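You operate a simulated robot arm through the tools that you are given. There is no shell and no other tool. Be economical: measure what you need, move in short steps, check, and stop when the job is done.

Carry out the task below with a simulated robot arm. There is one attempt and no reset: what you move stays moved.

TASK
Put things in order on the top of the wooden table. At the end: the bolt wedge from the top of the wooden table stands on top of the black basin plug; the tea sachet (marked "LEMON") from the top of the wooden table stands where the blue battery stood; the blue battery stands where the brown card tube stood; the yellow battery from the top of the wooden table stands where the tea sachet stood; the brown card tube stands on top of the white soap box; whatever was shut is shut again. Leave all else as you found it, and nothing knocked over.

It is judged by the outcome, as a careful person would: the job done as asked, and still so three seconds after it is handed in. It fails if anything else is knocked over, pushed out of place, dropped, spilled or broken.

THE ROBOT
A 6-joint arm with a two-finger parallel gripper, fixed in place. Base frame: the origin is at the foot of the arm, x ahead of it, y to its left, z up; the work surface is at about z = 0. Lengths are in m, angles in rad, forces in N, time in s.
With the tool pointing down near the work surface it reaches from about 0.18 to 0.46 m from the base axis. Its first joint turns from -1.222 to 1.222 rad. Payload 1.9 kg.
Tool frame: the origin (TCP) lies between the finger pads and is the grasp point; the fingertips stand 0.023 m ahead of it; z points along the fingers, y is the line along which they close. The gripper opens to 0.094 m. The fingers are 0.038 m wide and 0.01 m thick; the gripper's body (0.054 by 0.096 m) begins 0.039 m behind the TCP.
Orientation is that of the tool frame in the base frame, as [roll, pitch, yaw] about the fixed x, y, z axes, in that order (R = Rz(yaw) Ry(pitch) Rx(roll)). With the fingers straight down and closing along the base's y, the tool's x points along the base's -x, its y along +y and its z along -z.

THE INTERFACE
- The arm moves only by the tool drive_tool. Its argument "commands" is text: rows parted by semicolons, each of 7 numbers parted by spaces: the shift along the base's x, y, z in m, then the turn, a rotation vector about the base's x, y, z in rad, then the opening, from 0 (shut) to 1 (fully open). In form: x y z rx ry rz hand; .... A call has 1 to 20 rows; each row shifts and turns the commanded pose from where the row before left it. A row lasts 0.2 s, in which the tool goes at most 0.05 m and 0.15 rad; a call with a longer step from one row to the next is refused whole, and so is a gripper value outside its range. A pose out of reach is approached as far as the arm can. The call stops where the force on the tool passes 40 N (or 10 N more than at its start, if that is more) or the arm is blocked; 0.2 s more then pass. The fingers move at their own pace (about 0.108 m/s each) and stop on an object; they squeeze with about 21 N. The grip force told is the motor's: it shows also when the fingers shut on nothing. Time passes only in rows, and 0.2 s behind the last, so rows that do not move let the fingers close. It gives the time, the measured TCP pose, the force on the tool (base axes), the opening and the grip force at its end, in the units of the frame above (readings bear some noise).
- Cameras (640 x 400 px; columns grow to the right, rows downward): "scene" is fixed at [0.0435, 0.2993, 0.4374]; the picture's right is [-0.87, -0.50, 0.00], its down [-0.23, 0.41, -0.88] and it looks along [0.44, -0.77, -0.47] (base axes); focal length 238 px, centre (320, 200). "wrist" rides on the gripper at [-0.039, 0, -0.044] in the tool frame; the picture's right is [0.00, -1.00, 0.00], its down [0.97, 0.00, -0.24] and it looks along [0.24, 0.00, 0.97] (tool axes); focal length 218 px, centre (320, 200).
- capture(camera): a new picture of that camera. No time passes.
- locate(camera, pixels): for up to 12 pixels [column, row] of the newest picture of that camera ("zoom" is the newest enlarged one), the place [x, y, z] in the base frame of the surface seen there, good to about 0.002 m. No time passes.
- zoom(camera, box): a new picture of the part [left, top, right, bottom] of that camera's present view, enlarged. No time passes.
- hand_in(): hands the job in; it is judged then, once.

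Work in short steps. Measure before you move; look again where a grasp or a placing could have gone wrong, and mend it. You have 80 turns and 38 pictures in all, those below and enlarged ones among them. Open the gripper and draw the arm clear of the work before you hand the job in, unless the task says otherwise; then end with one line.

The tools are called after "Request:" by a JSON object that holds its "api" and its "payload". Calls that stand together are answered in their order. drive_tool: Moves the arm, as the interface text tells. Its arguments: {"type":"object","properties":{"commands":{"type":"string"}},"required":["commands"]} The other tools are called the same way: capture (camera) takes a picture; locate (camera, pixels) gives the place of the surface under pixels of a picture; zoom (camera, box) takes an enlarged picture of a part of a camera's view; hand_in () hands the job in.

At the start:

```text
time: 0.0
position: [0.2599, -0.0965, 0.3605]
tcp_rot: [3.142, 0.002, -3.14]
wrist_force: [-0.1, 0.1, -0.1]
grip_width: 0.0938
grasp_force: 0.1
```

scene: 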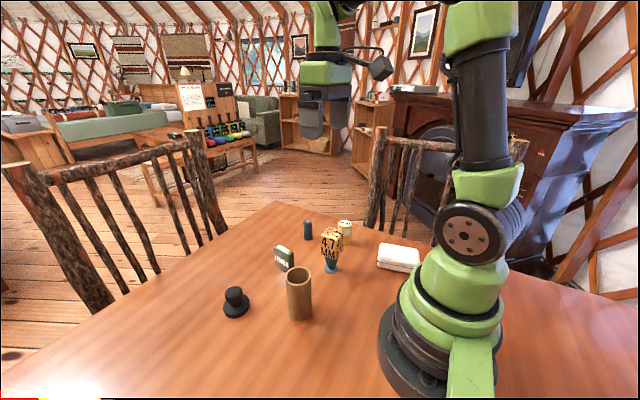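
wrist: 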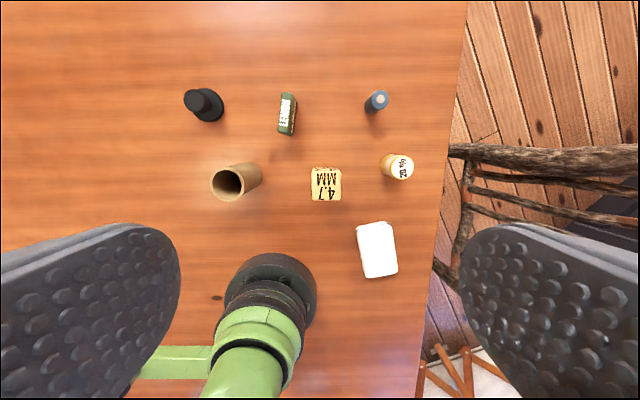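

I start by enlarging the work area in both views to identify the objects.

Request:
{"api": "zoom", "payload": {"camera": "scene", "box": [210, 200, 430, 337]}}

Request:
{"api": "zoom", "payload": {"camera": "wrist", "box": [170, 70, 440, 290]}}

```text
2.91 times, centred on (320, 268) of scene
```

zoom: 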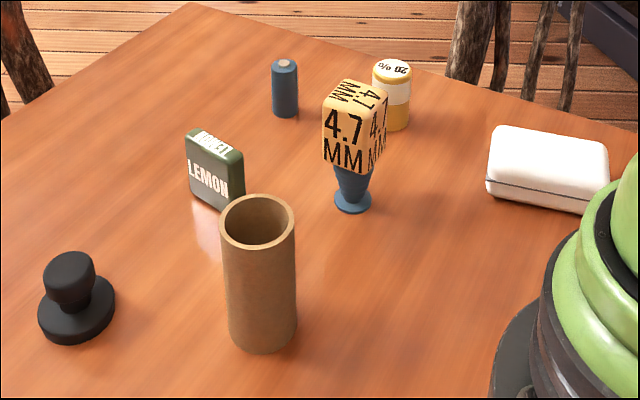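

```text
1.82 times, centred on (305, 180) of wrist
```

zoom: 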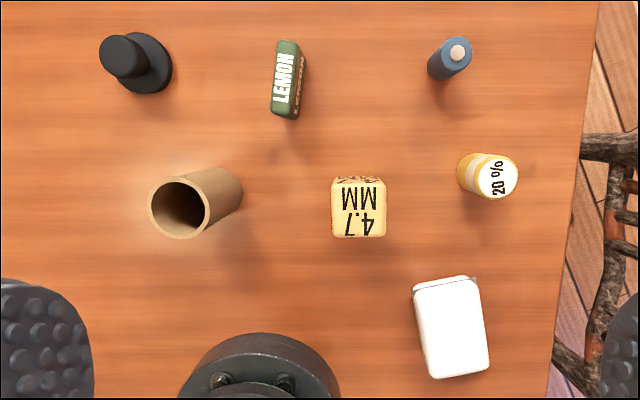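

Request:
{"api": "locate", "payload": {"camera": "zoom", "pixels": [[123, 56], [155, 80], [285, 78], [458, 50], [497, 176], [358, 210], [450, 330], [420, 290], [470, 280], [437, 374], [485, 365], [180, 208]]}}

Request:
{"api": "zoom", "payload": {"camera": "scene", "box": [290, 205, 370, 280]}}

```text
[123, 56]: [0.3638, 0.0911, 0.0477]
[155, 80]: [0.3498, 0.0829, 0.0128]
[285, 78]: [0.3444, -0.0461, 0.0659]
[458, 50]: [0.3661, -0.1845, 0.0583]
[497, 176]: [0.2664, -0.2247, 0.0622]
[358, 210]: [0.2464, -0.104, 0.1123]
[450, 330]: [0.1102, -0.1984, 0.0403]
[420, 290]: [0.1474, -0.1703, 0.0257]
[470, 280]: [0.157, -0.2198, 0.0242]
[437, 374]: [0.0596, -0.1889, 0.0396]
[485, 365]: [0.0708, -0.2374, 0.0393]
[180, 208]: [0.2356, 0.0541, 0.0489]
```

```text
5.33 times, centred on (330, 242) of scene
```

zoom: 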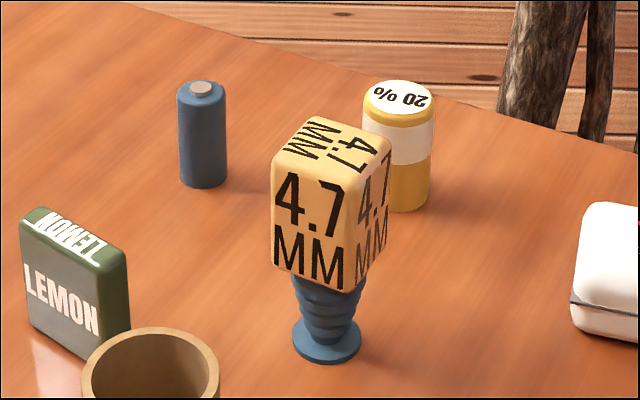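

Request:
{"api": "locate", "payload": {"camera": "wrist", "pixels": [[212.5, 186], [241, 185], [227, 170], [228, 199.5], [257, 170], [256, 182], [314, 172], [339, 172], [339, 198], [314, 198], [222, 105], [207, 120]]}}

Request:
{"api": "locate", "payload": {"camera": "scene", "pixels": [[299, 318], [290, 300], [308, 300], [331, 270], [331, 266], [307, 237], [345, 240], [234, 291], [234, 310], [283, 250], [280, 264], [291, 268]]}}

```text
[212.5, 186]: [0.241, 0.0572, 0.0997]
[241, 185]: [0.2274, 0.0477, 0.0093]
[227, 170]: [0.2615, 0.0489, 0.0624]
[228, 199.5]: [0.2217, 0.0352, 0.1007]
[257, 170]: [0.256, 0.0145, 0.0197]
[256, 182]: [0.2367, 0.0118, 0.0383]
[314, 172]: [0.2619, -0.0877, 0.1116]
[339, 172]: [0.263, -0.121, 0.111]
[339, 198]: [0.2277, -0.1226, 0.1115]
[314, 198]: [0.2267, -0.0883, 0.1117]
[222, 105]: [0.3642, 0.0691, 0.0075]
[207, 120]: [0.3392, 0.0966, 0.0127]
```

```text
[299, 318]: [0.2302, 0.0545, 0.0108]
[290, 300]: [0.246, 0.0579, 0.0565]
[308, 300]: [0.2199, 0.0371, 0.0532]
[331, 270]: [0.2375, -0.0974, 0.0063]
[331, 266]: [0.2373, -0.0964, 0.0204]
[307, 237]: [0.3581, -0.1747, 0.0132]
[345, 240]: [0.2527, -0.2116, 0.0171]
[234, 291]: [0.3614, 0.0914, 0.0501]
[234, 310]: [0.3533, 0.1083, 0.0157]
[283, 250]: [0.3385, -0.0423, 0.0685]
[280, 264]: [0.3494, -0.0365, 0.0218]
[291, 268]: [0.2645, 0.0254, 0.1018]
```

Tube centre is about (0.243, 0.035), top z 0.101. I move above it and look into it.

Request:
{"api": "drive_tool", "payload": {"commands": "-0.0034 0.0263 -0.028 0 0 0 1;-0.0034 0.0263 -0.028 0 0 0 1;-0.0034 0.0263 -0.028 0 0 0 1;-0.0034 0.0263 -0.028 0 0 0 1;-0.0034 0.0263 -0.028 0 0 0 1"}}

Request:
{"api": "capture", "payload": {"camera": "wrist"}}

```text
time: 1.2
position: [0.2418, 0.0357, 0.22]
tcp_rot: [-3.141, 0.002, 3.141]
wrist_force: [0.3, -0.6, 0.1]
grip_width: 0.0937
grasp_force: 0.1
```

```text
32 pictures are left
```

wrist: 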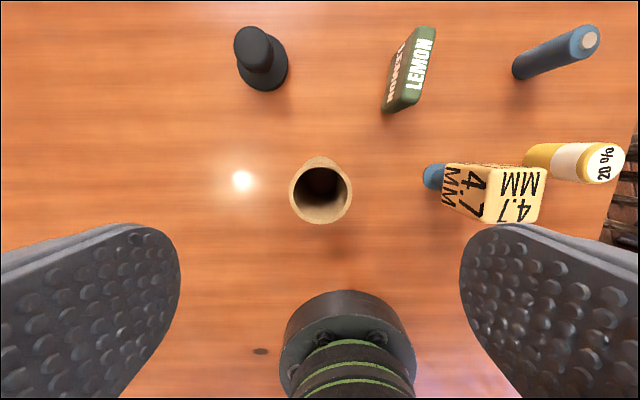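

Request:
{"api": "zoom", "payload": {"camera": "wrist", "box": [272, 145, 368, 235]}}

Request:
{"api": "locate", "payload": {"camera": "wrist", "pixels": [[293, 193], [350, 193], [321, 220], [321, 190], [315, 180], [321, 161], [409, 66], [423, 60], [388, 106], [240, 40], [255, 48], [268, 50]]}}

```text
4.44 times, centred on (320, 190) of wrist
```

zoom: 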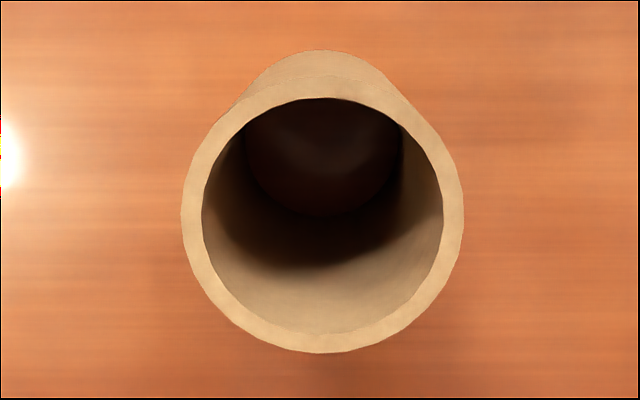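

```text
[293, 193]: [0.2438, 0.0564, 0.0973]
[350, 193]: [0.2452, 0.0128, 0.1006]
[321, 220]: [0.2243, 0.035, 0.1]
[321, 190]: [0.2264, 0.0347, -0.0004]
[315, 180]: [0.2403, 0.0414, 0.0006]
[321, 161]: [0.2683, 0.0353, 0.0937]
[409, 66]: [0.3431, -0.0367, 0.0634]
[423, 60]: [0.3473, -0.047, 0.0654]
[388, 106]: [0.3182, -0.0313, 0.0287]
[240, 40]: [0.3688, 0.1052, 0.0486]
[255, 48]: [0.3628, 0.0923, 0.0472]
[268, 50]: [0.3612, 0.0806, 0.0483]
```

Tube is empty and centred at about (0.245, 0.035). I descend, grip, and lift.

Request:
{"api": "drive_tool", "payload": {"commands": "0.003 -0.0005 -0.04 0 0 0 1;0 0 -0.04 0 0 0 1;0 0 -0.04 0 0 0 1;0 0 -0.03 0 0 0 1;0 0 0 0 0 0 1;0 0 0 0 0 0 0;0 0 0 0 0 0 0;0 0 0 0 0 0 0"}}

```text
time: 3.0
position: [0.2454, 0.0332, 0.0712]
tcp_rot: [3.141, 0.001, -3.14]
wrist_force: [0.9, 0.1, 0.0]
grip_width: 0.0499
grasp_force: 21.0
```

Gripped (0.0499 m). Lift and move toward the soap box.

Request:
{"api": "drive_tool", "payload": {"commands": "0 0 0.04 0 0 0 0;0 0 0.04 0 0 0 0;0 0 0.04 0 0 0 0;0 0 0.04 0 0 0 0;-0.02 -0.04 0 0 0 0 0;-0.02 -0.04 0 0 0 0 0;-0.02 -0.04 0 0 0 0 0;-0.02 -0.04 0 0 0 0 0;-0.02 -0.03 0 0 0 0 0;-0.02 -0.03 0 0 0 0 0;0 0 0 0 0 0 0"}}

Request:
{"api": "capture", "payload": {"camera": "wrist"}}

Request:
{"api": "capture", "payload": {"camera": "scene"}}

```text
time: 5.4
position: [0.1256, -0.1866, 0.2308]
tcp_rot: [-3.141, 0.0, 3.141]
wrist_force: [0.5, 0.6, -0.7]
grip_width: 0.0495
grasp_force: 20.8
```

```text
30 pictures are left
```

wrist: 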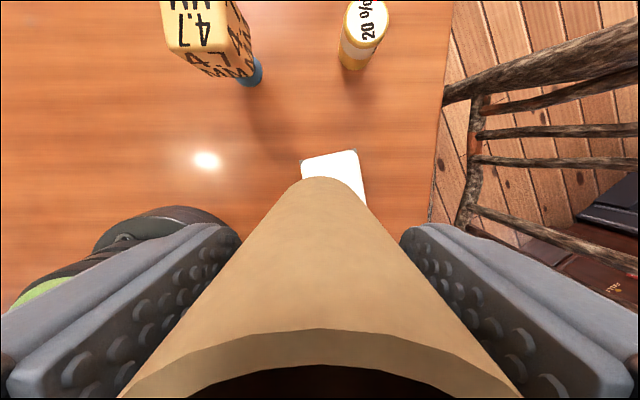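

```text
29 pictures are left
```

scene: 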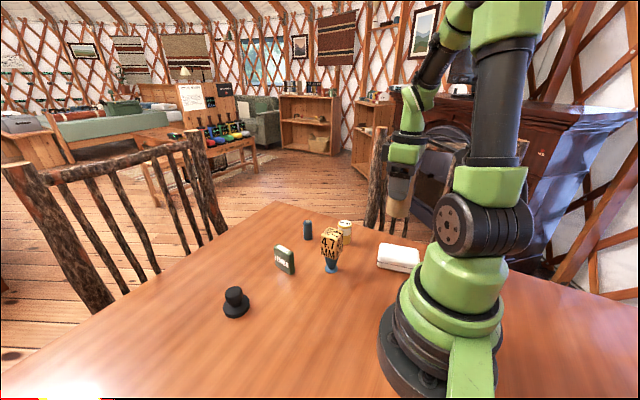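

Request:
{"api": "locate", "payload": {"camera": "wrist", "pixels": [[304, 163], [330, 156], [352, 153], [306, 175], [363, 190], [358, 170], [335, 170]]}}

Request:
{"api": "locate", "payload": {"camera": "scene", "pixels": [[384, 244], [392, 246], [400, 247], [408, 249], [416, 252], [415, 260], [405, 260], [395, 260], [382, 258], [380, 250], [398, 255]]}}

```text
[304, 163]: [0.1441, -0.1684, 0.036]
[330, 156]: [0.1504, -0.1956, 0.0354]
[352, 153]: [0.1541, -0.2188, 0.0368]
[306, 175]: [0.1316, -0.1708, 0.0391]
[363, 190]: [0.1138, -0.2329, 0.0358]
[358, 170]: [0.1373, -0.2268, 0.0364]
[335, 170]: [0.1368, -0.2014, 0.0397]
```

```text
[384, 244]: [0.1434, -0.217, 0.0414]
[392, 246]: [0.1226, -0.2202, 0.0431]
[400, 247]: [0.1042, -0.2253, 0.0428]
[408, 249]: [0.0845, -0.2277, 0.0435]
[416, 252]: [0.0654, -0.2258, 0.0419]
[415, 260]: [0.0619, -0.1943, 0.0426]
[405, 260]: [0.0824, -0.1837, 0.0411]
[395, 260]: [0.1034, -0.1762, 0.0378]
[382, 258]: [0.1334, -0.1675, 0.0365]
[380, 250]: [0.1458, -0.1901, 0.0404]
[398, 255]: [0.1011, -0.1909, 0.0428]
```

Soap box top centre is about (0.107, -0.2035), z≈0.041. I move over it and descend to just above it.

Request:
{"api": "drive_tool", "payload": {"commands": "-0.0186 -0.017 0 0 0 0 0;0 0 -0.035 0 0 0 0;0 0 -0.035 0 0 0 0;0 0 -0.03 0 0 0 0;0 0 -0.012 0 0 0 0;0 0 0 0 0 0 0"}}

Request:
{"api": "zoom", "payload": {"camera": "scene", "box": [350, 190, 450, 280]}}

```text
time: 6.8
position: [0.106, -0.2025, 0.1159]
tcp_rot: [-3.141, 0.002, -3.141]
wrist_force: [0.1, -0.4, 0.6]
grip_width: 0.0494
grasp_force: 20.6
```

```text
4.44 times, centred on (400, 235) of scene
```

zoom: 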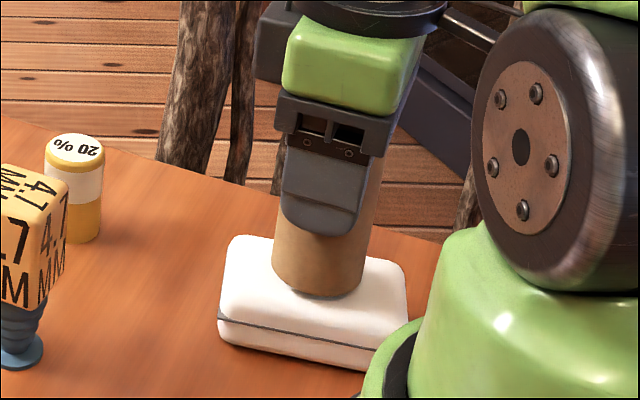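

Well centred; lower gently until contact.

Request:
{"api": "drive_tool", "payload": {"commands": "0.0005 0 -0.001 0 0 0 0;0 0 -0.001 0 0 0 0;0 0 0 0 0 0 0"}}

```text
time: 7.6
position: [0.1061, -0.2028, 0.1151]
tcp_rot: [-3.142, 0.003, -3.141]
wrist_force: [0.5, 0.7, 0.2]
grip_width: 0.0493
grasp_force: 21.0
```

Request:
{"api": "drive_tool", "payload": {"commands": "0 0 -0.001 0 0 0 0;0 0 0 0 0 0 0;0 0 -0.001 0 0 0 0;0 0 0 0 0 0 0"}}

```text
time: 8.6
position: [0.1061, -0.2014, 0.115]
tcp_rot: [-3.141, 0.003, 3.141]
wrist_force: [-0.5, -0.4, -0.2]
grip_width: 0.0493
grasp_force: 21.2
```

Request:
{"api": "drive_tool", "payload": {"commands": "0 0 -0.001 0 0 0 0;0 0 0 0 0 0 0"}}

Request:
{"api": "zoom", "payload": {"camera": "scene", "box": [370, 220, 430, 275]}}

```text
time: 9.2
position: [0.1068, -0.2031, 0.1135]
tcp_rot: [3.141, 0.001, 3.14]
wrist_force: [0.1, 0.3, -0.3]
grip_width: 0.0495
grasp_force: 21.4
```

```text
7.27 times, centred on (400, 248) of scene
```

zoom: 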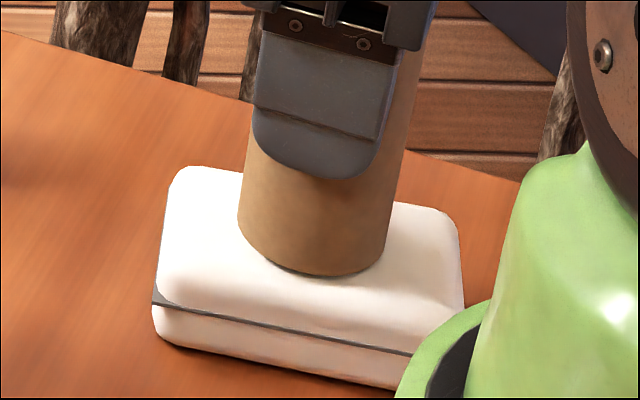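

Request:
{"api": "drive_tool", "payload": {"commands": "0 0 -0.001 0 0 0 0;0 0 0 0 0 0 0;0 0 -0.001 0 0 0 0;0 0 0 0 0 0 0"}}

```text
time: 10.2
position: [0.107, -0.2023, 0.1101]
tcp_rot: [3.141, 0.003, -3.14]
wrist_force: [0.7, 0.5, -0.6]
grip_width: 0.0496
grasp_force: 21.2
```

Request:
{"api": "drive_tool", "payload": {"commands": "0 0 -0.001 0 0 0 0;0 0 0 0 0 0 0"}}

```text
time: 10.8
position: [0.1065, -0.2027, 0.1097]
tcp_rot: [3.14, 0.003, -3.14]
wrist_force: [-1.0, -0.2, 6.7]
grip_width: 0.0495
grasp_force: 20.9
```

Contact (6.7 N). I release and rise, opening wide but clear of the box top.

Request:
{"api": "drive_tool", "payload": {"commands": "0 0 0 0 0 0 0.7;0 0 0 0 0 0 1;0 0 0 0 0 0 1;0 0 0.04 0 0 0 1;0 0 0.04 0 0 0 1;0 0 0.04 0 0 0 1;0.03 0.02 0.01 0 0 0 1;0.03 0.02 0 0 0 0 1;0.03 0.02 0 0 0 0 1;0.03 0.02 0 0 0 0 1;0.03 0.0 0 0 0 0 1;0 0 0 0 0 0 1"}}

Request:
{"api": "zoom", "payload": {"camera": "scene", "box": [210, 180, 430, 337]}}

Request:
{"api": "capture", "payload": {"camera": "wrist"}}

```text
time: 13.4
position: [0.2575, -0.1229, 0.2393]
tcp_rot: [-3.141, 0.003, -3.141]
wrist_force: [0.3, 0.5, -0.2]
grip_width: 0.0935
grasp_force: 0.0
```

```text
2.55 times, centred on (320, 258) of scene
```

zoom: 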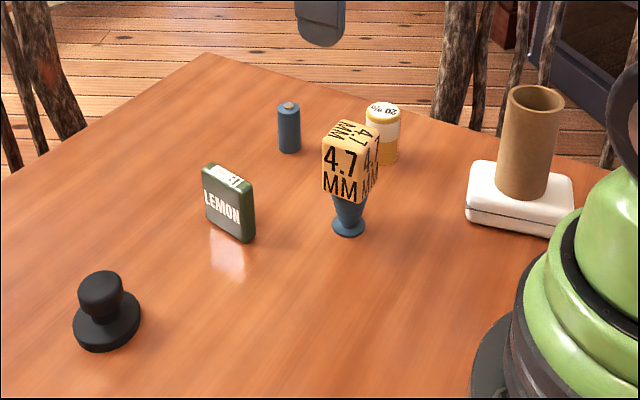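

```text
25 pictures are left
```

wrist: 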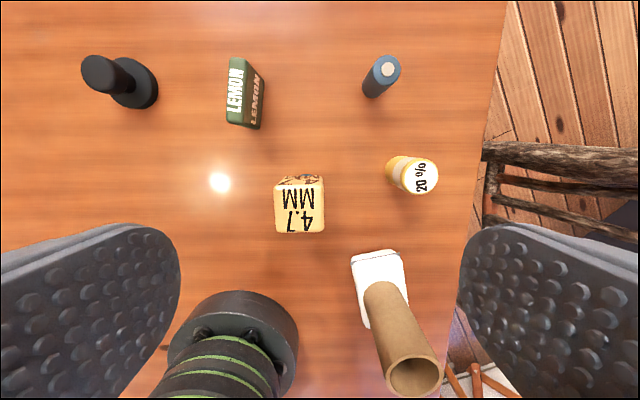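

Tube stands on the soap box. I now measure the batteries, sachet and plug.

Request:
{"api": "locate", "payload": {"camera": "wrist", "pixels": [[387, 70], [374, 70], [398, 70], [421, 176], [405, 176], [434, 176], [236, 62], [246, 64], [229, 118], [241, 122], [258, 105], [262, 80]]}}

Request:
{"api": "locate", "payload": {"camera": "wrist", "pixels": [[83, 73], [117, 75], [100, 57], [100, 91], [157, 90], [140, 60], [135, 107], [278, 182], [321, 182], [321, 228], [278, 228], [421, 160]]}}

```text
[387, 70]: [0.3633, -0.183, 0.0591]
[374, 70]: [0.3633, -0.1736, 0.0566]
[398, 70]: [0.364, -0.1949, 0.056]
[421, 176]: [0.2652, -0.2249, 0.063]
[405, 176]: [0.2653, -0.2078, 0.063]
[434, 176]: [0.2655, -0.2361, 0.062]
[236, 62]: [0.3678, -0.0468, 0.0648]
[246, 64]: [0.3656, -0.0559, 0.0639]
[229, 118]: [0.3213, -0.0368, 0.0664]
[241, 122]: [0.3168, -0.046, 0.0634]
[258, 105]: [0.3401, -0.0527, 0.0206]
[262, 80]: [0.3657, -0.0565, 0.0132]
```

```text
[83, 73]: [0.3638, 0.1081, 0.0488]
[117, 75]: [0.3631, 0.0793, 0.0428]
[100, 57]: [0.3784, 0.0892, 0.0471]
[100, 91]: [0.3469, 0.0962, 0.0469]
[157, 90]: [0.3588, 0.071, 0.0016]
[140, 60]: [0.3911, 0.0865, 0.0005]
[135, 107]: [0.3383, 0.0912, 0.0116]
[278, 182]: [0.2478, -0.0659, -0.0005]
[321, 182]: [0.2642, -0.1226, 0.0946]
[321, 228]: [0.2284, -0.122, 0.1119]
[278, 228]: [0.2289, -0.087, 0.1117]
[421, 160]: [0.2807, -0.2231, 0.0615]
```

Blue battery axis ≈ (0.363, -0.183). Go and grip it.

Request:
{"api": "drive_tool", "payload": {"commands": "0.035 -0.02 -0.02 0 0 0 1;0.035 -0.02 -0.02 0 0 0 1;0.0353 -0.0203 -0.02 0 0 0 1;0 0 -0.04 0 0 0 1;0 0 -0.04 0 0 0 1;0 0 -0.035 0 0 0 1;0 0 -0.029 0 0 0 1;0 0 0 0 0 0 1"}}

```text
time: 15.2
position: [0.3614, -0.1815, 0.0346]
tcp_rot: [3.141, 0.001, -3.14]
wrist_force: [0.3, 0.3, -0.5]
grip_width: 0.0937
grasp_force: 0.1
```

Request:
{"api": "drive_tool", "payload": {"commands": "0.001 -0.001 0 0 0 0 1;0 0 0 0 0 0 0;0 0 0 0 0 0 0;0 0 0 0 0 0 0;0 0 0 0 0 0 0"}}

```text
time: 16.4
position: [0.3641, -0.1832, 0.0353]
tcp_rot: [-3.141, 0.003, -3.141]
wrist_force: [0.3, -0.1, -0.2]
grip_width: 0.0253
grasp_force: 20.6
```

Gripped (0.025 m). Lift and carry to the tube's old place.

Request:
{"api": "drive_tool", "payload": {"commands": "0 0 0.04 0 0 0 0;0 0 0.04 0 0 0 0;0 0 0.04 0 0 0 0;0 0 0.03 0 0 0 0;-0.01967 0.03633 0 0 0 0 0;-0.01967 0.03633 0 0 0 0 0;-0.01967 0.03633 0 0 0 0 0;-0.01967 0.03633 0 0 0 0 0;-0.01967 0.03633 0 0 0 0 0;-0.01967 0.03633 0 0 0 0 0;0 0 -0.04 0 0 0 0;0 0 -0.04 0 0 0 0;0 0 -0.04 0 0 0 0;0 0 -0.024 0 0 0 0;0 0 0 0 0 0 0"}}

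```text
time: 19.6
position: [0.2444, 0.0344, 0.0428]
tcp_rot: [3.14, 0.002, 3.141]
wrist_force: [0.0, 0.3, 0.0]
grip_width: 0.0253
grasp_force: 20.9
```

Request:
{"api": "drive_tool", "payload": {"commands": "0 0 -0.003 0 0 0 0;0 0 -0.002 0 0 0 0;0 0 0 0 0 0 0;0 0 -0.001 0 0 0 0;0 0 0 0 0 0 0"}}

```text
time: 20.8
position: [0.2442, 0.0336, 0.0348]
tcp_rot: [-3.141, 0.002, 3.14]
wrist_force: [-0.8, -3.6, 14.2]
grip_width: 0.0248
grasp_force: 21.1
```

Contact; release and retreat up, then position above the sachet for a look.

Request:
{"api": "drive_tool", "payload": {"commands": "0 0 0.0005 0 0 0 0;0 0 0 0 0 0 0.5;0 0 0 0 0 0 1;0 0 0 0 0 0 1;0 0 0.04 0 0 0 1;0 0 0.04 0 0 0 1;0 0 0.04 0 0 0 1;0 0 0.03 0 0 0 1;0.03 -0.025 0 0 0 0 1;0.03 -0.025 0 0 0 0 1;0.03 -0.025 0 0 0 0 1;0 0 0 0 0 0 1"}}

Request:
{"api": "capture", "payload": {"camera": "wrist"}}

```text
time: 23.4
position: [0.336, -0.0402, 0.1855]
tcp_rot: [-3.141, 0.0, 3.141]
wrist_force: [1.2, 0.6, 0.8]
grip_width: 0.0938
grasp_force: 0.2
```

```text
24 pictures are left
```

wrist: 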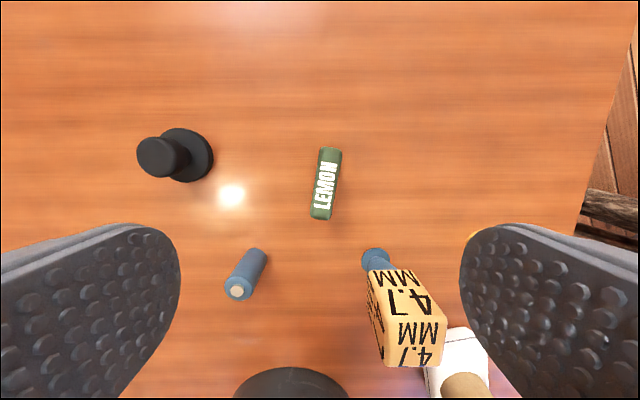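

Request:
{"api": "locate", "payload": {"camera": "wrist", "pixels": [[320, 150], [341, 153], [332, 149], [311, 215], [331, 218], [321, 217], [326, 183], [317, 183], [336, 185], [237, 290]]}}

Request:
{"api": "zoom", "payload": {"camera": "wrist", "box": [280, 130, 380, 230]}}

```text
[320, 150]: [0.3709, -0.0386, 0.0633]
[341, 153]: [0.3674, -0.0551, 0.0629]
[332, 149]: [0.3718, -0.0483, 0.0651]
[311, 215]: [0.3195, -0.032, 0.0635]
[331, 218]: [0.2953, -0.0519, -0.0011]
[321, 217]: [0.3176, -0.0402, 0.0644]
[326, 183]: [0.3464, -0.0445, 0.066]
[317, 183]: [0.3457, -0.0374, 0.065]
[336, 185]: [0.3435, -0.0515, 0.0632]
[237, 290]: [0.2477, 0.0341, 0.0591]
```

```text
4.00 times, centred on (330, 180) of wrist
```

zoom: 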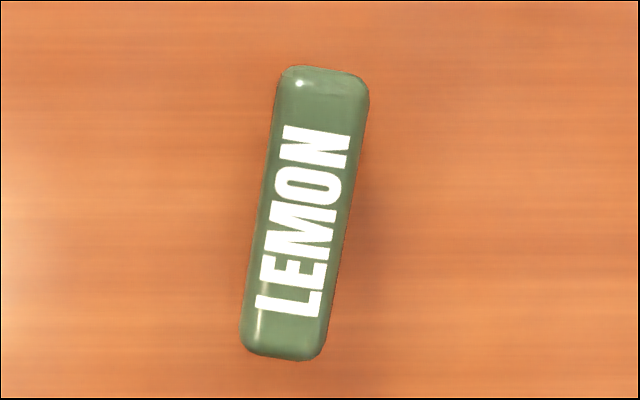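

Sachet centre ≈ (0.3445, -0.044), long axis turned about -0.153 rad. I align, descend and grip.

Request:
{"api": "drive_tool", "payload": {"commands": "0.0085 -0.0038 -0.03 0 0 -0.08 1;0 0 -0.04 0 0 -0.073 1;0 0 -0.04 0 0 0 1;0 0 -0.035 0 0 0 1;0 0 0 0 0 0 1;0 0 0 0 0 0 0;0 0 0 0 0 0 0;0 0 0 0 0 0 0;0 0 0 0 0 0 0"}}

```text
time: 25.4
position: [0.344, -0.0457, 0.0418]
tcp_rot: [-3.141, 0.003, 2.988]
wrist_force: [0.4, 0.8, 0.8]
grip_width: 0.0176
grasp_force: 21.1
```

Request:
{"api": "drive_tool", "payload": {"commands": "0 0 0.04 0 0 0 0;0 0 0.04 0 0 0 0;0.0046 -0.0346 0 0 0 0 0;0.0046 -0.0346 0 0 0 0 0;0.0046 -0.0346 0 0 0 0 0;0.0046 -0.0346 0 0 0 0 0;0 0 -0.04 0 0 0 0;0 0 -0.034 0 0 0 0;0 0 -0.003 0 0 0 0;0 0 -0.001 0 0 0 0;0 0 0 0 0 0 0"}}

```text
time: 27.8
position: [0.3622, -0.1836, 0.0437]
tcp_rot: [-3.141, 0.002, 2.988]
wrist_force: [-0.7, 0.2, -0.3]
grip_width: 0.0175
grasp_force: 20.7
```

Request:
{"api": "drive_tool", "payload": {"commands": "0 0 -0.001 0 0 0 0;0 0 0 0 0 0 0;0 0 -0.001 0 0 0 0;0 0 0 0 0 0 0"}}

```text
time: 28.8
position: [0.3622, -0.1838, 0.0411]
tcp_rot: [-3.139, 0.002, 2.988]
wrist_force: [0.9, -0.4, 0.4]
grip_width: 0.0177
grasp_force: 20.5
```

Request:
{"api": "drive_tool", "payload": {"commands": "0 0 -0.001 0 0 0 0;0 0 0 0 0 0 0"}}

```text
time: 29.4
position: [0.3622, -0.1839, 0.0405]
tcp_rot: [-3.14, 0.002, 2.988]
wrist_force: [-2.6, 1.1, 7.3]
grip_width: 0.0174
grasp_force: 20.9
```

Contact; release, rise, straighten, and go above the yellow battery.

Request:
{"api": "drive_tool", "payload": {"commands": "0 0 0.0005 0 0 0 0;0 0 0 0 0 0 0.5;0 0 0 0 0 0 1;0 0 0 0 0 0 1;0 0 0.04 0 0 0 1;0 0 0.04 0 0 0 1;0 0 0.04 0 0 0.08 1;0 0 0.03 0 0 0.073 1;-0.0324 -0.013 0 0 0 0 1;-0.0324 -0.013 0 0 0 0 1;-0.0324 -0.013 0 0 0 0 1;0 0 0 0 0 0 1"}}

Request:
{"api": "capture", "payload": {"camera": "wrist"}}

```text
time: 32.0
position: [0.2643, -0.2223, 0.1918]
tcp_rot: [3.141, 0.003, -3.141]
wrist_force: [0.0, 0.1, 0.3]
grip_width: 0.0941
grasp_force: 0.1
```

```text
22 pictures are left
```

wrist: 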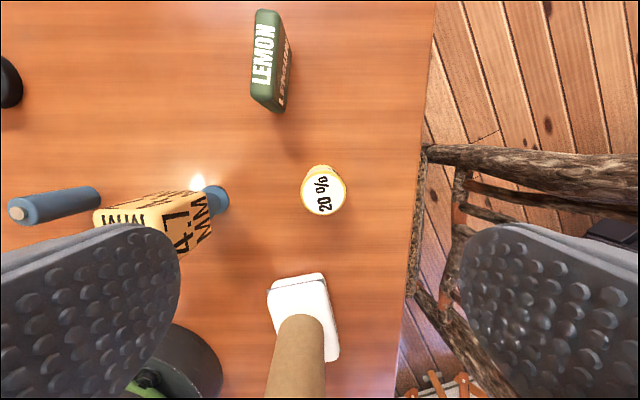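

Request:
{"api": "locate", "payload": {"camera": "wrist", "pixels": [[303, 191], [346, 191], [324, 172], [324, 212], [324, 191]]}}

```text
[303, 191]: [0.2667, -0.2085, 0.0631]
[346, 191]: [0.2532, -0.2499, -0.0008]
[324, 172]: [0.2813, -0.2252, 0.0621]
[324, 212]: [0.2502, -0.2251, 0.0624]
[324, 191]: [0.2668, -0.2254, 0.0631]
```

Request:
{"api": "drive_tool", "payload": {"commands": "0.0015 -0.0027 -0.04 0 0 0 1;0 0 -0.04 0 0 0 1;0 0 -0.04 0 0 0 1;0 0 -0.033 0 0 0 1;0 0 0 0 0 0 1;0 0 0 0 0 0 0;0 0 0 0 0 0 0;0 0 0 0 0 0 0;0 0 0 0 0 0 0"}}

```text
time: 34.0
position: [0.2664, -0.2241, 0.0383]
tcp_rot: [-3.141, 0.0, 3.141]
wrist_force: [-0.9, 0.0, 0.2]
grip_width: 0.0365
grasp_force: 21.4
```

Request:
{"api": "drive_tool", "payload": {"commands": "0 0 0.04 0 0 0 0;0 0 0.04 0 0 0 0;0 0 0.04 0 0 0 0;0 0 0.03 0 0 0 0;0.01576 0.03606 0 0 0 0 0;0.01576 0.03606 0 0 0 0 0;0.01576 0.03606 0 0 0 0 0;0.01576 0.03606 0 0 0 0 0;0.01576 0.03606 0 0 0 0 0;0 0 -0.04 0 0 0 0;0 0 -0.04 0 0 0 0;0 0 -0.04 0 0 0 0;0 0 -0.025 0 0 0 0;0 0 -0.002 0 0 0 0;0 0 0 0 0 0 0"}}

```text
time: 37.2
position: [0.345, -0.0454, 0.0431]
tcp_rot: [3.141, 0.001, -3.142]
wrist_force: [0.3, 0.0, -0.9]
grip_width: 0.0364
grasp_force: 21.0
```

Request:
{"api": "drive_tool", "payload": {"commands": "0 0 -0.002 0 0 0 0;0 0 0 0 0 0 0;0 0 -0.001 0 0 0 0;0 0 0 0 0 0 0"}}

```text
time: 38.2
position: [0.3463, -0.0434, 0.0387]
tcp_rot: [3.141, 0.004, -3.141]
wrist_force: [-0.1, 0.5, -0.5]
grip_width: 0.0367
grasp_force: 20.6
```

Request:
{"api": "drive_tool", "payload": {"commands": "0 0 -0.001 0 0 0 0;0 0 0 0 0 0 0"}}

```text
time: 38.8
position: [0.3459, -0.0451, 0.0387]
tcp_rot: [-3.14, 0.003, -3.141]
wrist_force: [-3.7, 3.0, 18.6]
grip_width: 0.0368
grasp_force: 20.9
```

Contact; release, rise, and go view the plug from above.

Request:
{"api": "drive_tool", "payload": {"commands": "0 0 0.0007 0 0 0 0;0 0 0 0 0 0 0.5;0 0 0 0 0 0 1;0 0 0 0 0 0 1;0 0 0.04 0 0 0 1;0 0 0.04 0 0 0 1;0 0 0.04 0 0 0 1;0 0 0.03 0 0 0 1;0.004 0.0345 0 0 0 0 1;0.004 0.0345 0 0 0 0 1;0.004 0.0345 0 0 0 0 1;0.004 0.0345 0 0 0 0 1;0 0 0 0 0 0 1"}}

Request:
{"api": "zoom", "payload": {"camera": "wrist", "box": [260, 130, 380, 250]}}

Request:
{"api": "zoom", "payload": {"camera": "scene", "box": [210, 190, 430, 337]}}

```text
time: 41.6
position: [0.3599, 0.0949, 0.1868]
tcp_rot: [3.141, 0.002, 3.14]
wrist_force: [0.1, 0.3, -0.5]
grip_width: 0.0941
grasp_force: 0.0
```

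```text
3.33 times, centred on (320, 190) of wrist
```

zoom: 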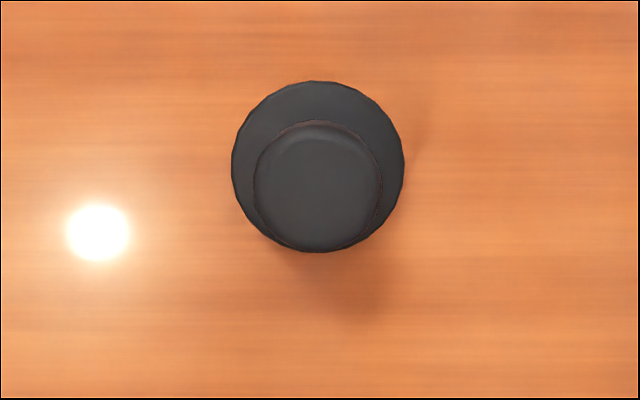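

```text
2.72 times, centred on (320, 264) of scene
```

zoom: 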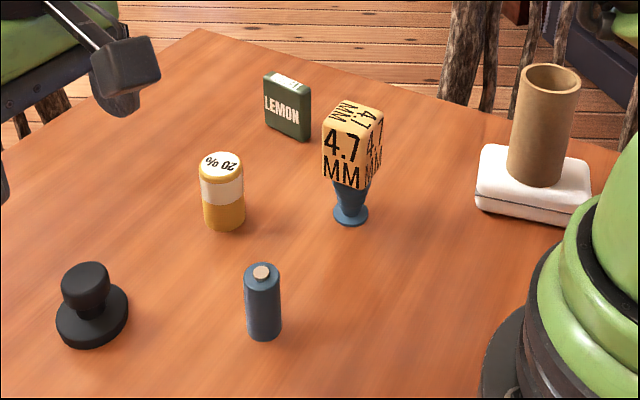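

All placements so far look right. I re-enlarge the plug to measure its knob precisely.

Request:
{"api": "zoom", "payload": {"camera": "wrist", "box": [290, 156, 350, 216]}}

```text
6.67 times, centred on (320, 186) of wrist
```

zoom: 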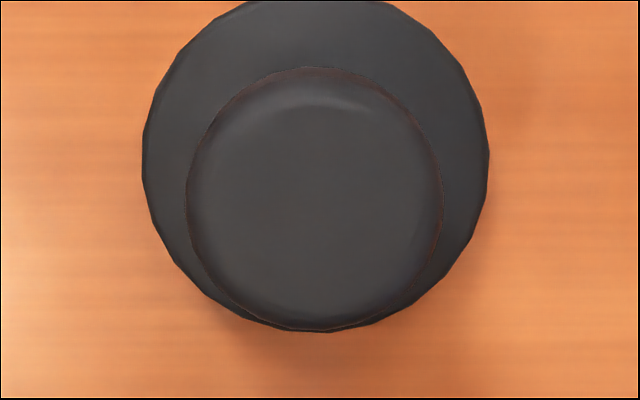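

Request:
{"api": "locate", "payload": {"camera": "zoom", "pixels": [[195, 200], [435, 200], [315, 85], [315, 322], [315, 203], [250, 203], [380, 203], [315, 140], [315, 270], [230, 120], [400, 290], [225, 290]]}}

```text
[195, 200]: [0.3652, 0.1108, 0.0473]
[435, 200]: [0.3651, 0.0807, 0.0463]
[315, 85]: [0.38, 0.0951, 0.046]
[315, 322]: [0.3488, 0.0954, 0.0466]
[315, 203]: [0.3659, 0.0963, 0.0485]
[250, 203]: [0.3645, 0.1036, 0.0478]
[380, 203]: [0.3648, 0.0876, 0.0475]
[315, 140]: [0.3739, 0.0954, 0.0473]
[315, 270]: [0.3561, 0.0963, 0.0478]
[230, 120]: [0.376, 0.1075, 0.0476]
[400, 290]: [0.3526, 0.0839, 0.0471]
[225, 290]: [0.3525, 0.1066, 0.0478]
```

Knob centre (0.3647, 0.0957), top z≈0.048, diameter ≈0.033. Go above the wedge and look.

Request:
{"api": "drive_tool", "payload": {"commands": "-0.0192 -0.0333 0.005 0 0 0 1;-0.0192 -0.0333 0.005 0 0 0 1;-0.0192 -0.0333 0.005 0 0 0 1;-0.0192 -0.0333 0.005 0 0 0 1;-0.0192 -0.0333 0 0 0 0 1;-0.0192 -0.0333 0 0 0 0 1;0 0 0 0 0 0 1"}}

Request:
{"api": "zoom", "payload": {"camera": "wrist", "box": [260, 140, 380, 260]}}

```text
time: 43.2
position: [0.2446, -0.1054, 0.2067]
tcp_rot: [3.14, 0.001, -3.141]
wrist_force: [0.1, -0.2, 0.4]
grip_width: 0.0939
grasp_force: 0.1
```

```text
3.33 times, centred on (320, 200) of wrist
```

zoom: 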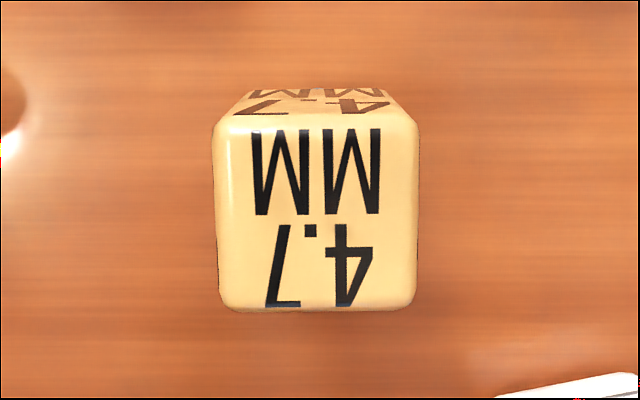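

Request:
{"api": "locate", "payload": {"camera": "zoom", "pixels": [[220, 210], [412, 210], [316, 120], [316, 303], [225, 130], [405, 130]]}}

```text
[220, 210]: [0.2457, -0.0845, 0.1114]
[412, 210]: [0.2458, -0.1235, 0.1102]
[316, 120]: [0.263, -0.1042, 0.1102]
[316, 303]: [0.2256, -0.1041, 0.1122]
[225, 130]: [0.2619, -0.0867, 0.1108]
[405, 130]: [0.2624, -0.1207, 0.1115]
```

Request:
{"api": "drive_tool", "payload": {"commands": "0 0.001 -0.04 0 0 0 1;0 0 -0.04 0 0 0 1;0 0 -0.04 0 0 0 1;0 0 0 0 0 0 1;0 0 0 0 0 0 0;0 0 0 0 0 0 0;0 0 0 0 0 0 0;0 0 0 0 0 0 0"}}

Request:
{"api": "zoom", "payload": {"camera": "scene", "box": [290, 205, 370, 280]}}

```text
time: 45.0
position: [0.2453, -0.1041, 0.0861]
tcp_rot: [3.141, 0.002, -3.141]
wrist_force: [0.2, -0.5, -0.5]
grip_width: 0.042
grasp_force: 20.9
```

```text
5.33 times, centred on (330, 242) of scene
```

zoom: 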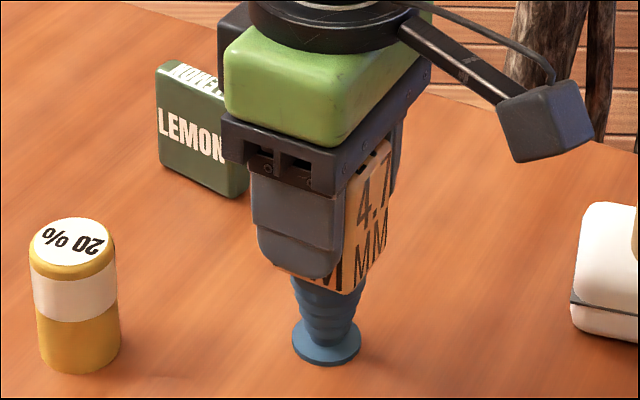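

Gripped (0.042 m). Lift 0.03 and check the blue stem comes along.

Request:
{"api": "drive_tool", "payload": {"commands": "0 0 0.015 0 0 0 0;0 0 0.015 0 0 0 0;0 0 0 0 0 0 0"}}

Request:
{"api": "zoom", "payload": {"camera": "scene", "box": [290, 205, 370, 280]}}

```text
time: 45.8
position: [0.2454, -0.1044, 0.1178]
tcp_rot: [3.141, 0.002, 3.141]
wrist_force: [-0.4, 0.3, -1.7]
grip_width: 0.042
grasp_force: 20.9
```

```text
5.33 times, centred on (330, 242) of scene
```

zoom: 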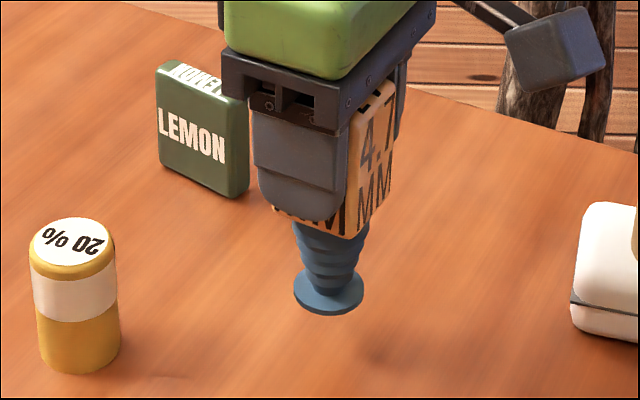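

The whole wedge lifts as one piece. Measure its foot relative to the TCP.

Request:
{"api": "locate", "payload": {"camera": "zoom", "pixels": [[297, 293], [361, 293], [328, 311], [328, 306], [305, 305], [352, 305], [310, 240], [355, 240], [330, 245]]}}

```text
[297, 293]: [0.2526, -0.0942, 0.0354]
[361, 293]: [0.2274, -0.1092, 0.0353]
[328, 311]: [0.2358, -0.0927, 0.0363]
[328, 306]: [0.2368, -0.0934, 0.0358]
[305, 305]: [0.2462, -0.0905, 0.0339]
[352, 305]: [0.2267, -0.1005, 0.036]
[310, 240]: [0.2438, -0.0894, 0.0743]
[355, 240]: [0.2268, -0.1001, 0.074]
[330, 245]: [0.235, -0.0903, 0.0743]
```

Request:
{"api": "drive_tool", "payload": {"commands": "0 0 0.035 0 0 0 0;0 0 0.035 0 0 0 0;0.02 0.0333 0 0 0 0 0;0.02 0.0333 0 0 0 0 0;0.02 0.0333 0 0 0 0 0;0.02 0.0333 0 0 0 0 0;0.02 0.0333 0 0 0 0 0;0.02 0.0333 0 0 0 0 0;0 0 -0.02 0 0 0 0;0 0 -0.022 0 0 0 0;0 0 0 0 0 0 0"}}

Request:
{"api": "zoom", "payload": {"camera": "scene", "box": [190, 245, 280, 325]}}

Request:
{"api": "capture", "payload": {"camera": "wrist"}}

```text
time: 48.2
position: [0.3677, 0.0947, 0.1455]
tcp_rot: [-3.141, -0.001, 3.141]
wrist_force: [-0.1, 0.1, -2.1]
grip_width: 0.0419
grasp_force: 21.2
```

```text
5.00 times, centred on (235, 285) of scene
```

zoom: 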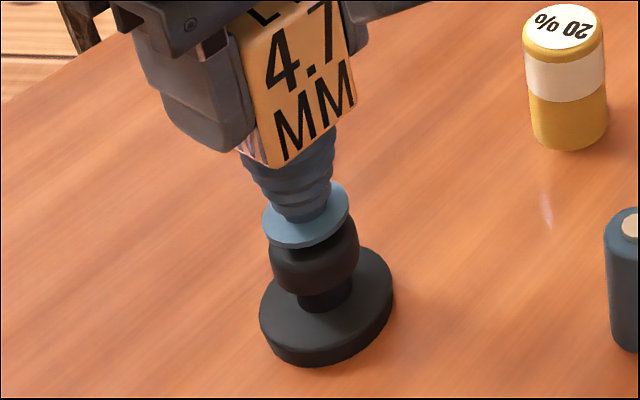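

```text
14 pictures are left
```

wrist: 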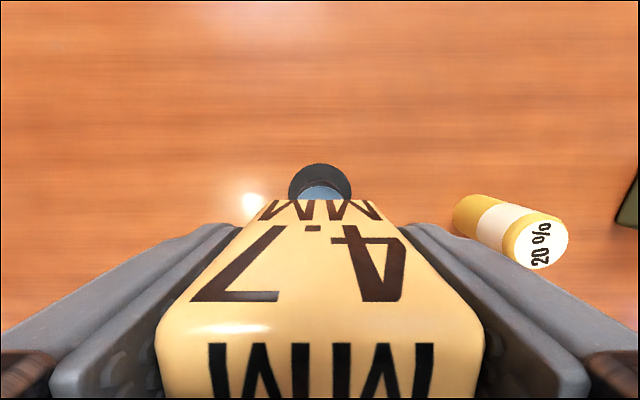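

Request:
{"api": "locate", "payload": {"camera": "zoom", "pixels": [[266, 226], [347, 206], [303, 245], [280, 241], [330, 233], [274, 275], [356, 250], [310, 280], [285, 280], [340, 268], [262, 315], [391, 290]]}}

```text
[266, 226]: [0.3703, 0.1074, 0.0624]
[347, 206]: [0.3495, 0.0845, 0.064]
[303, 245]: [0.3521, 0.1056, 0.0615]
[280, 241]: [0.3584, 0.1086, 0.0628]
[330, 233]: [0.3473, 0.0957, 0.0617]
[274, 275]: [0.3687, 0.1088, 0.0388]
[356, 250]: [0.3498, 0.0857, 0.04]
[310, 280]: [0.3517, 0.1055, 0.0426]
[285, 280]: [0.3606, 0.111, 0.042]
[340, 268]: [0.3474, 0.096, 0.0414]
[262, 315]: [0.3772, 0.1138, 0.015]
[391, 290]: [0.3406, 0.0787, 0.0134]
```

Foot and knob are concentric within about 1 mm. Lower gently to contact.

Request:
{"api": "drive_tool", "payload": {"commands": "0 0 -0.004 0 0 0 0;0 0 -0.004 0 0 0 0;0 0 -0.001 0 0 0 0;0 0 0 0 0 0 0"}}

```text
time: 49.2
position: [0.3653, 0.0952, 0.1372]
tcp_rot: [-3.14, -0.001, 3.141]
wrist_force: [1.2, 0.3, -2.3]
grip_width: 0.0418
grasp_force: 20.8
```

Request:
{"api": "drive_tool", "payload": {"commands": "0 0 -0.001 0 0 0 0;0 0 0 0 0 0 0;0 0 -0.001 0 0 0 0;0 0 0 0 0 0 0"}}

```text
time: 50.2
position: [0.3664, 0.0949, 0.1348]
tcp_rot: [3.142, 0.002, -3.141]
wrist_force: [-0.7, 0.0, 0.5]
grip_width: 0.0419
grasp_force: 20.7
```

Request:
{"api": "drive_tool", "payload": {"commands": "0 0 -0.0005 0 0 0 0;0 0 0 0 0 0 0"}}

Request:
{"api": "zoom", "payload": {"camera": "scene", "box": [190, 245, 280, 325]}}

```text
time: 50.8
position: [0.3674, 0.0942, 0.1349]
tcp_rot: [3.141, 0.002, 3.141]
wrist_force: [-4.0, -1.6, 13.7]
grip_width: 0.0418
grasp_force: 20.4
```

```text
5.00 times, centred on (235, 285) of scene
```

zoom: 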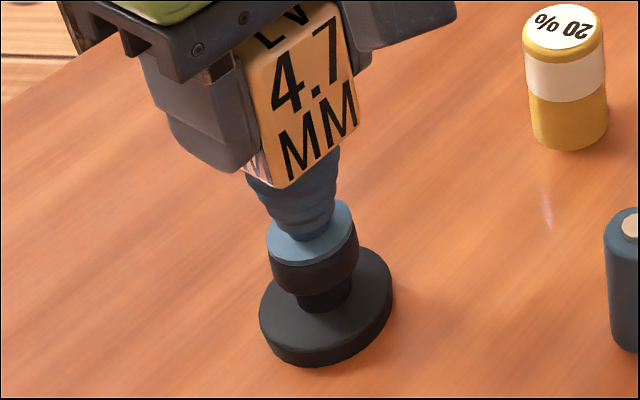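

Foot is seated on the knob. Ease up slightly, open, and rise straight.

Request:
{"api": "drive_tool", "payload": {"commands": "0 0 0.0004 0 0 0 0;0 0 0 0 0 0 0;0 0 0 0 0 0 0.5;0 0 0 0 0 0 0.7;0 0 0 0 0 0 1;0 0 0 0 0 0 1;0 0 0.02 0 0 0 1;0 0 0.04 0 0 0 1;0 0 0.04 0 0 0 1;0 0 0.03 0 0 0 1;0 0 0 0 0 0 1"}}

Request:
{"api": "zoom", "payload": {"camera": "scene", "box": [190, 180, 430, 330]}}

```text
time: 53.2
position: [0.3651, 0.0933, 0.266]
tcp_rot: [-3.14, 0.002, -3.139]
wrist_force: [0.4, 0.5, 0.3]
grip_width: 0.0938
grasp_force: 0.1
```

```text
2.67 times, centred on (310, 255) of scene
```

zoom: 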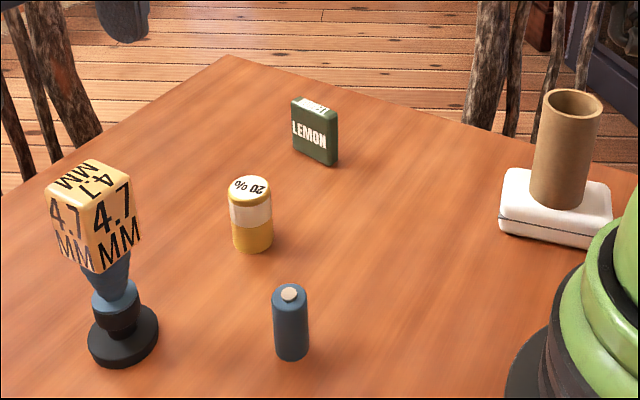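

Everything is placed and standing; I draw the arm clear and check once more.

Request:
{"api": "drive_tool", "payload": {"commands": "0 -0.02 0.03 0 0 0 1;-0.02 -0.03 0.02 0 0 0 1;-0.02 -0.04 0.02 0 0 0 1;-0.02 -0.04 0.02 0 0 0 1;-0.02 -0.03 0 0 0 0 1;0 0 0 0 0 0 1;0 0 0 0 0 0 1;0 0 0 0 0 0 1"}}

Request:
{"api": "capture", "payload": {"camera": "wrist"}}

```text
time: 55.0
position: [0.2857, -0.0656, 0.3532]
tcp_rot: [-3.14, 0.002, 3.141]
wrist_force: [-0.3, 0.4, 0.2]
grip_width: 0.0938
grasp_force: 0.0
```

```text
11 pictures are left
```

wrist: 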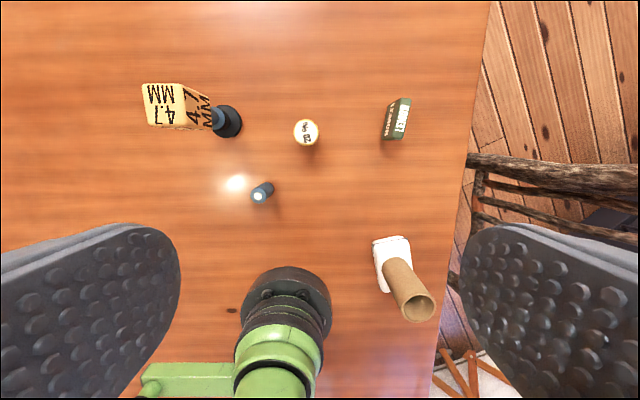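

All stable and in place; handing in.

Request:
{"api": "hand_in", "payload": {}}

```text
The job is handed in.
```

The job is handed in: all five items are standing where you asked, nothing was knocked over, and the soap box stayed shut throughout.
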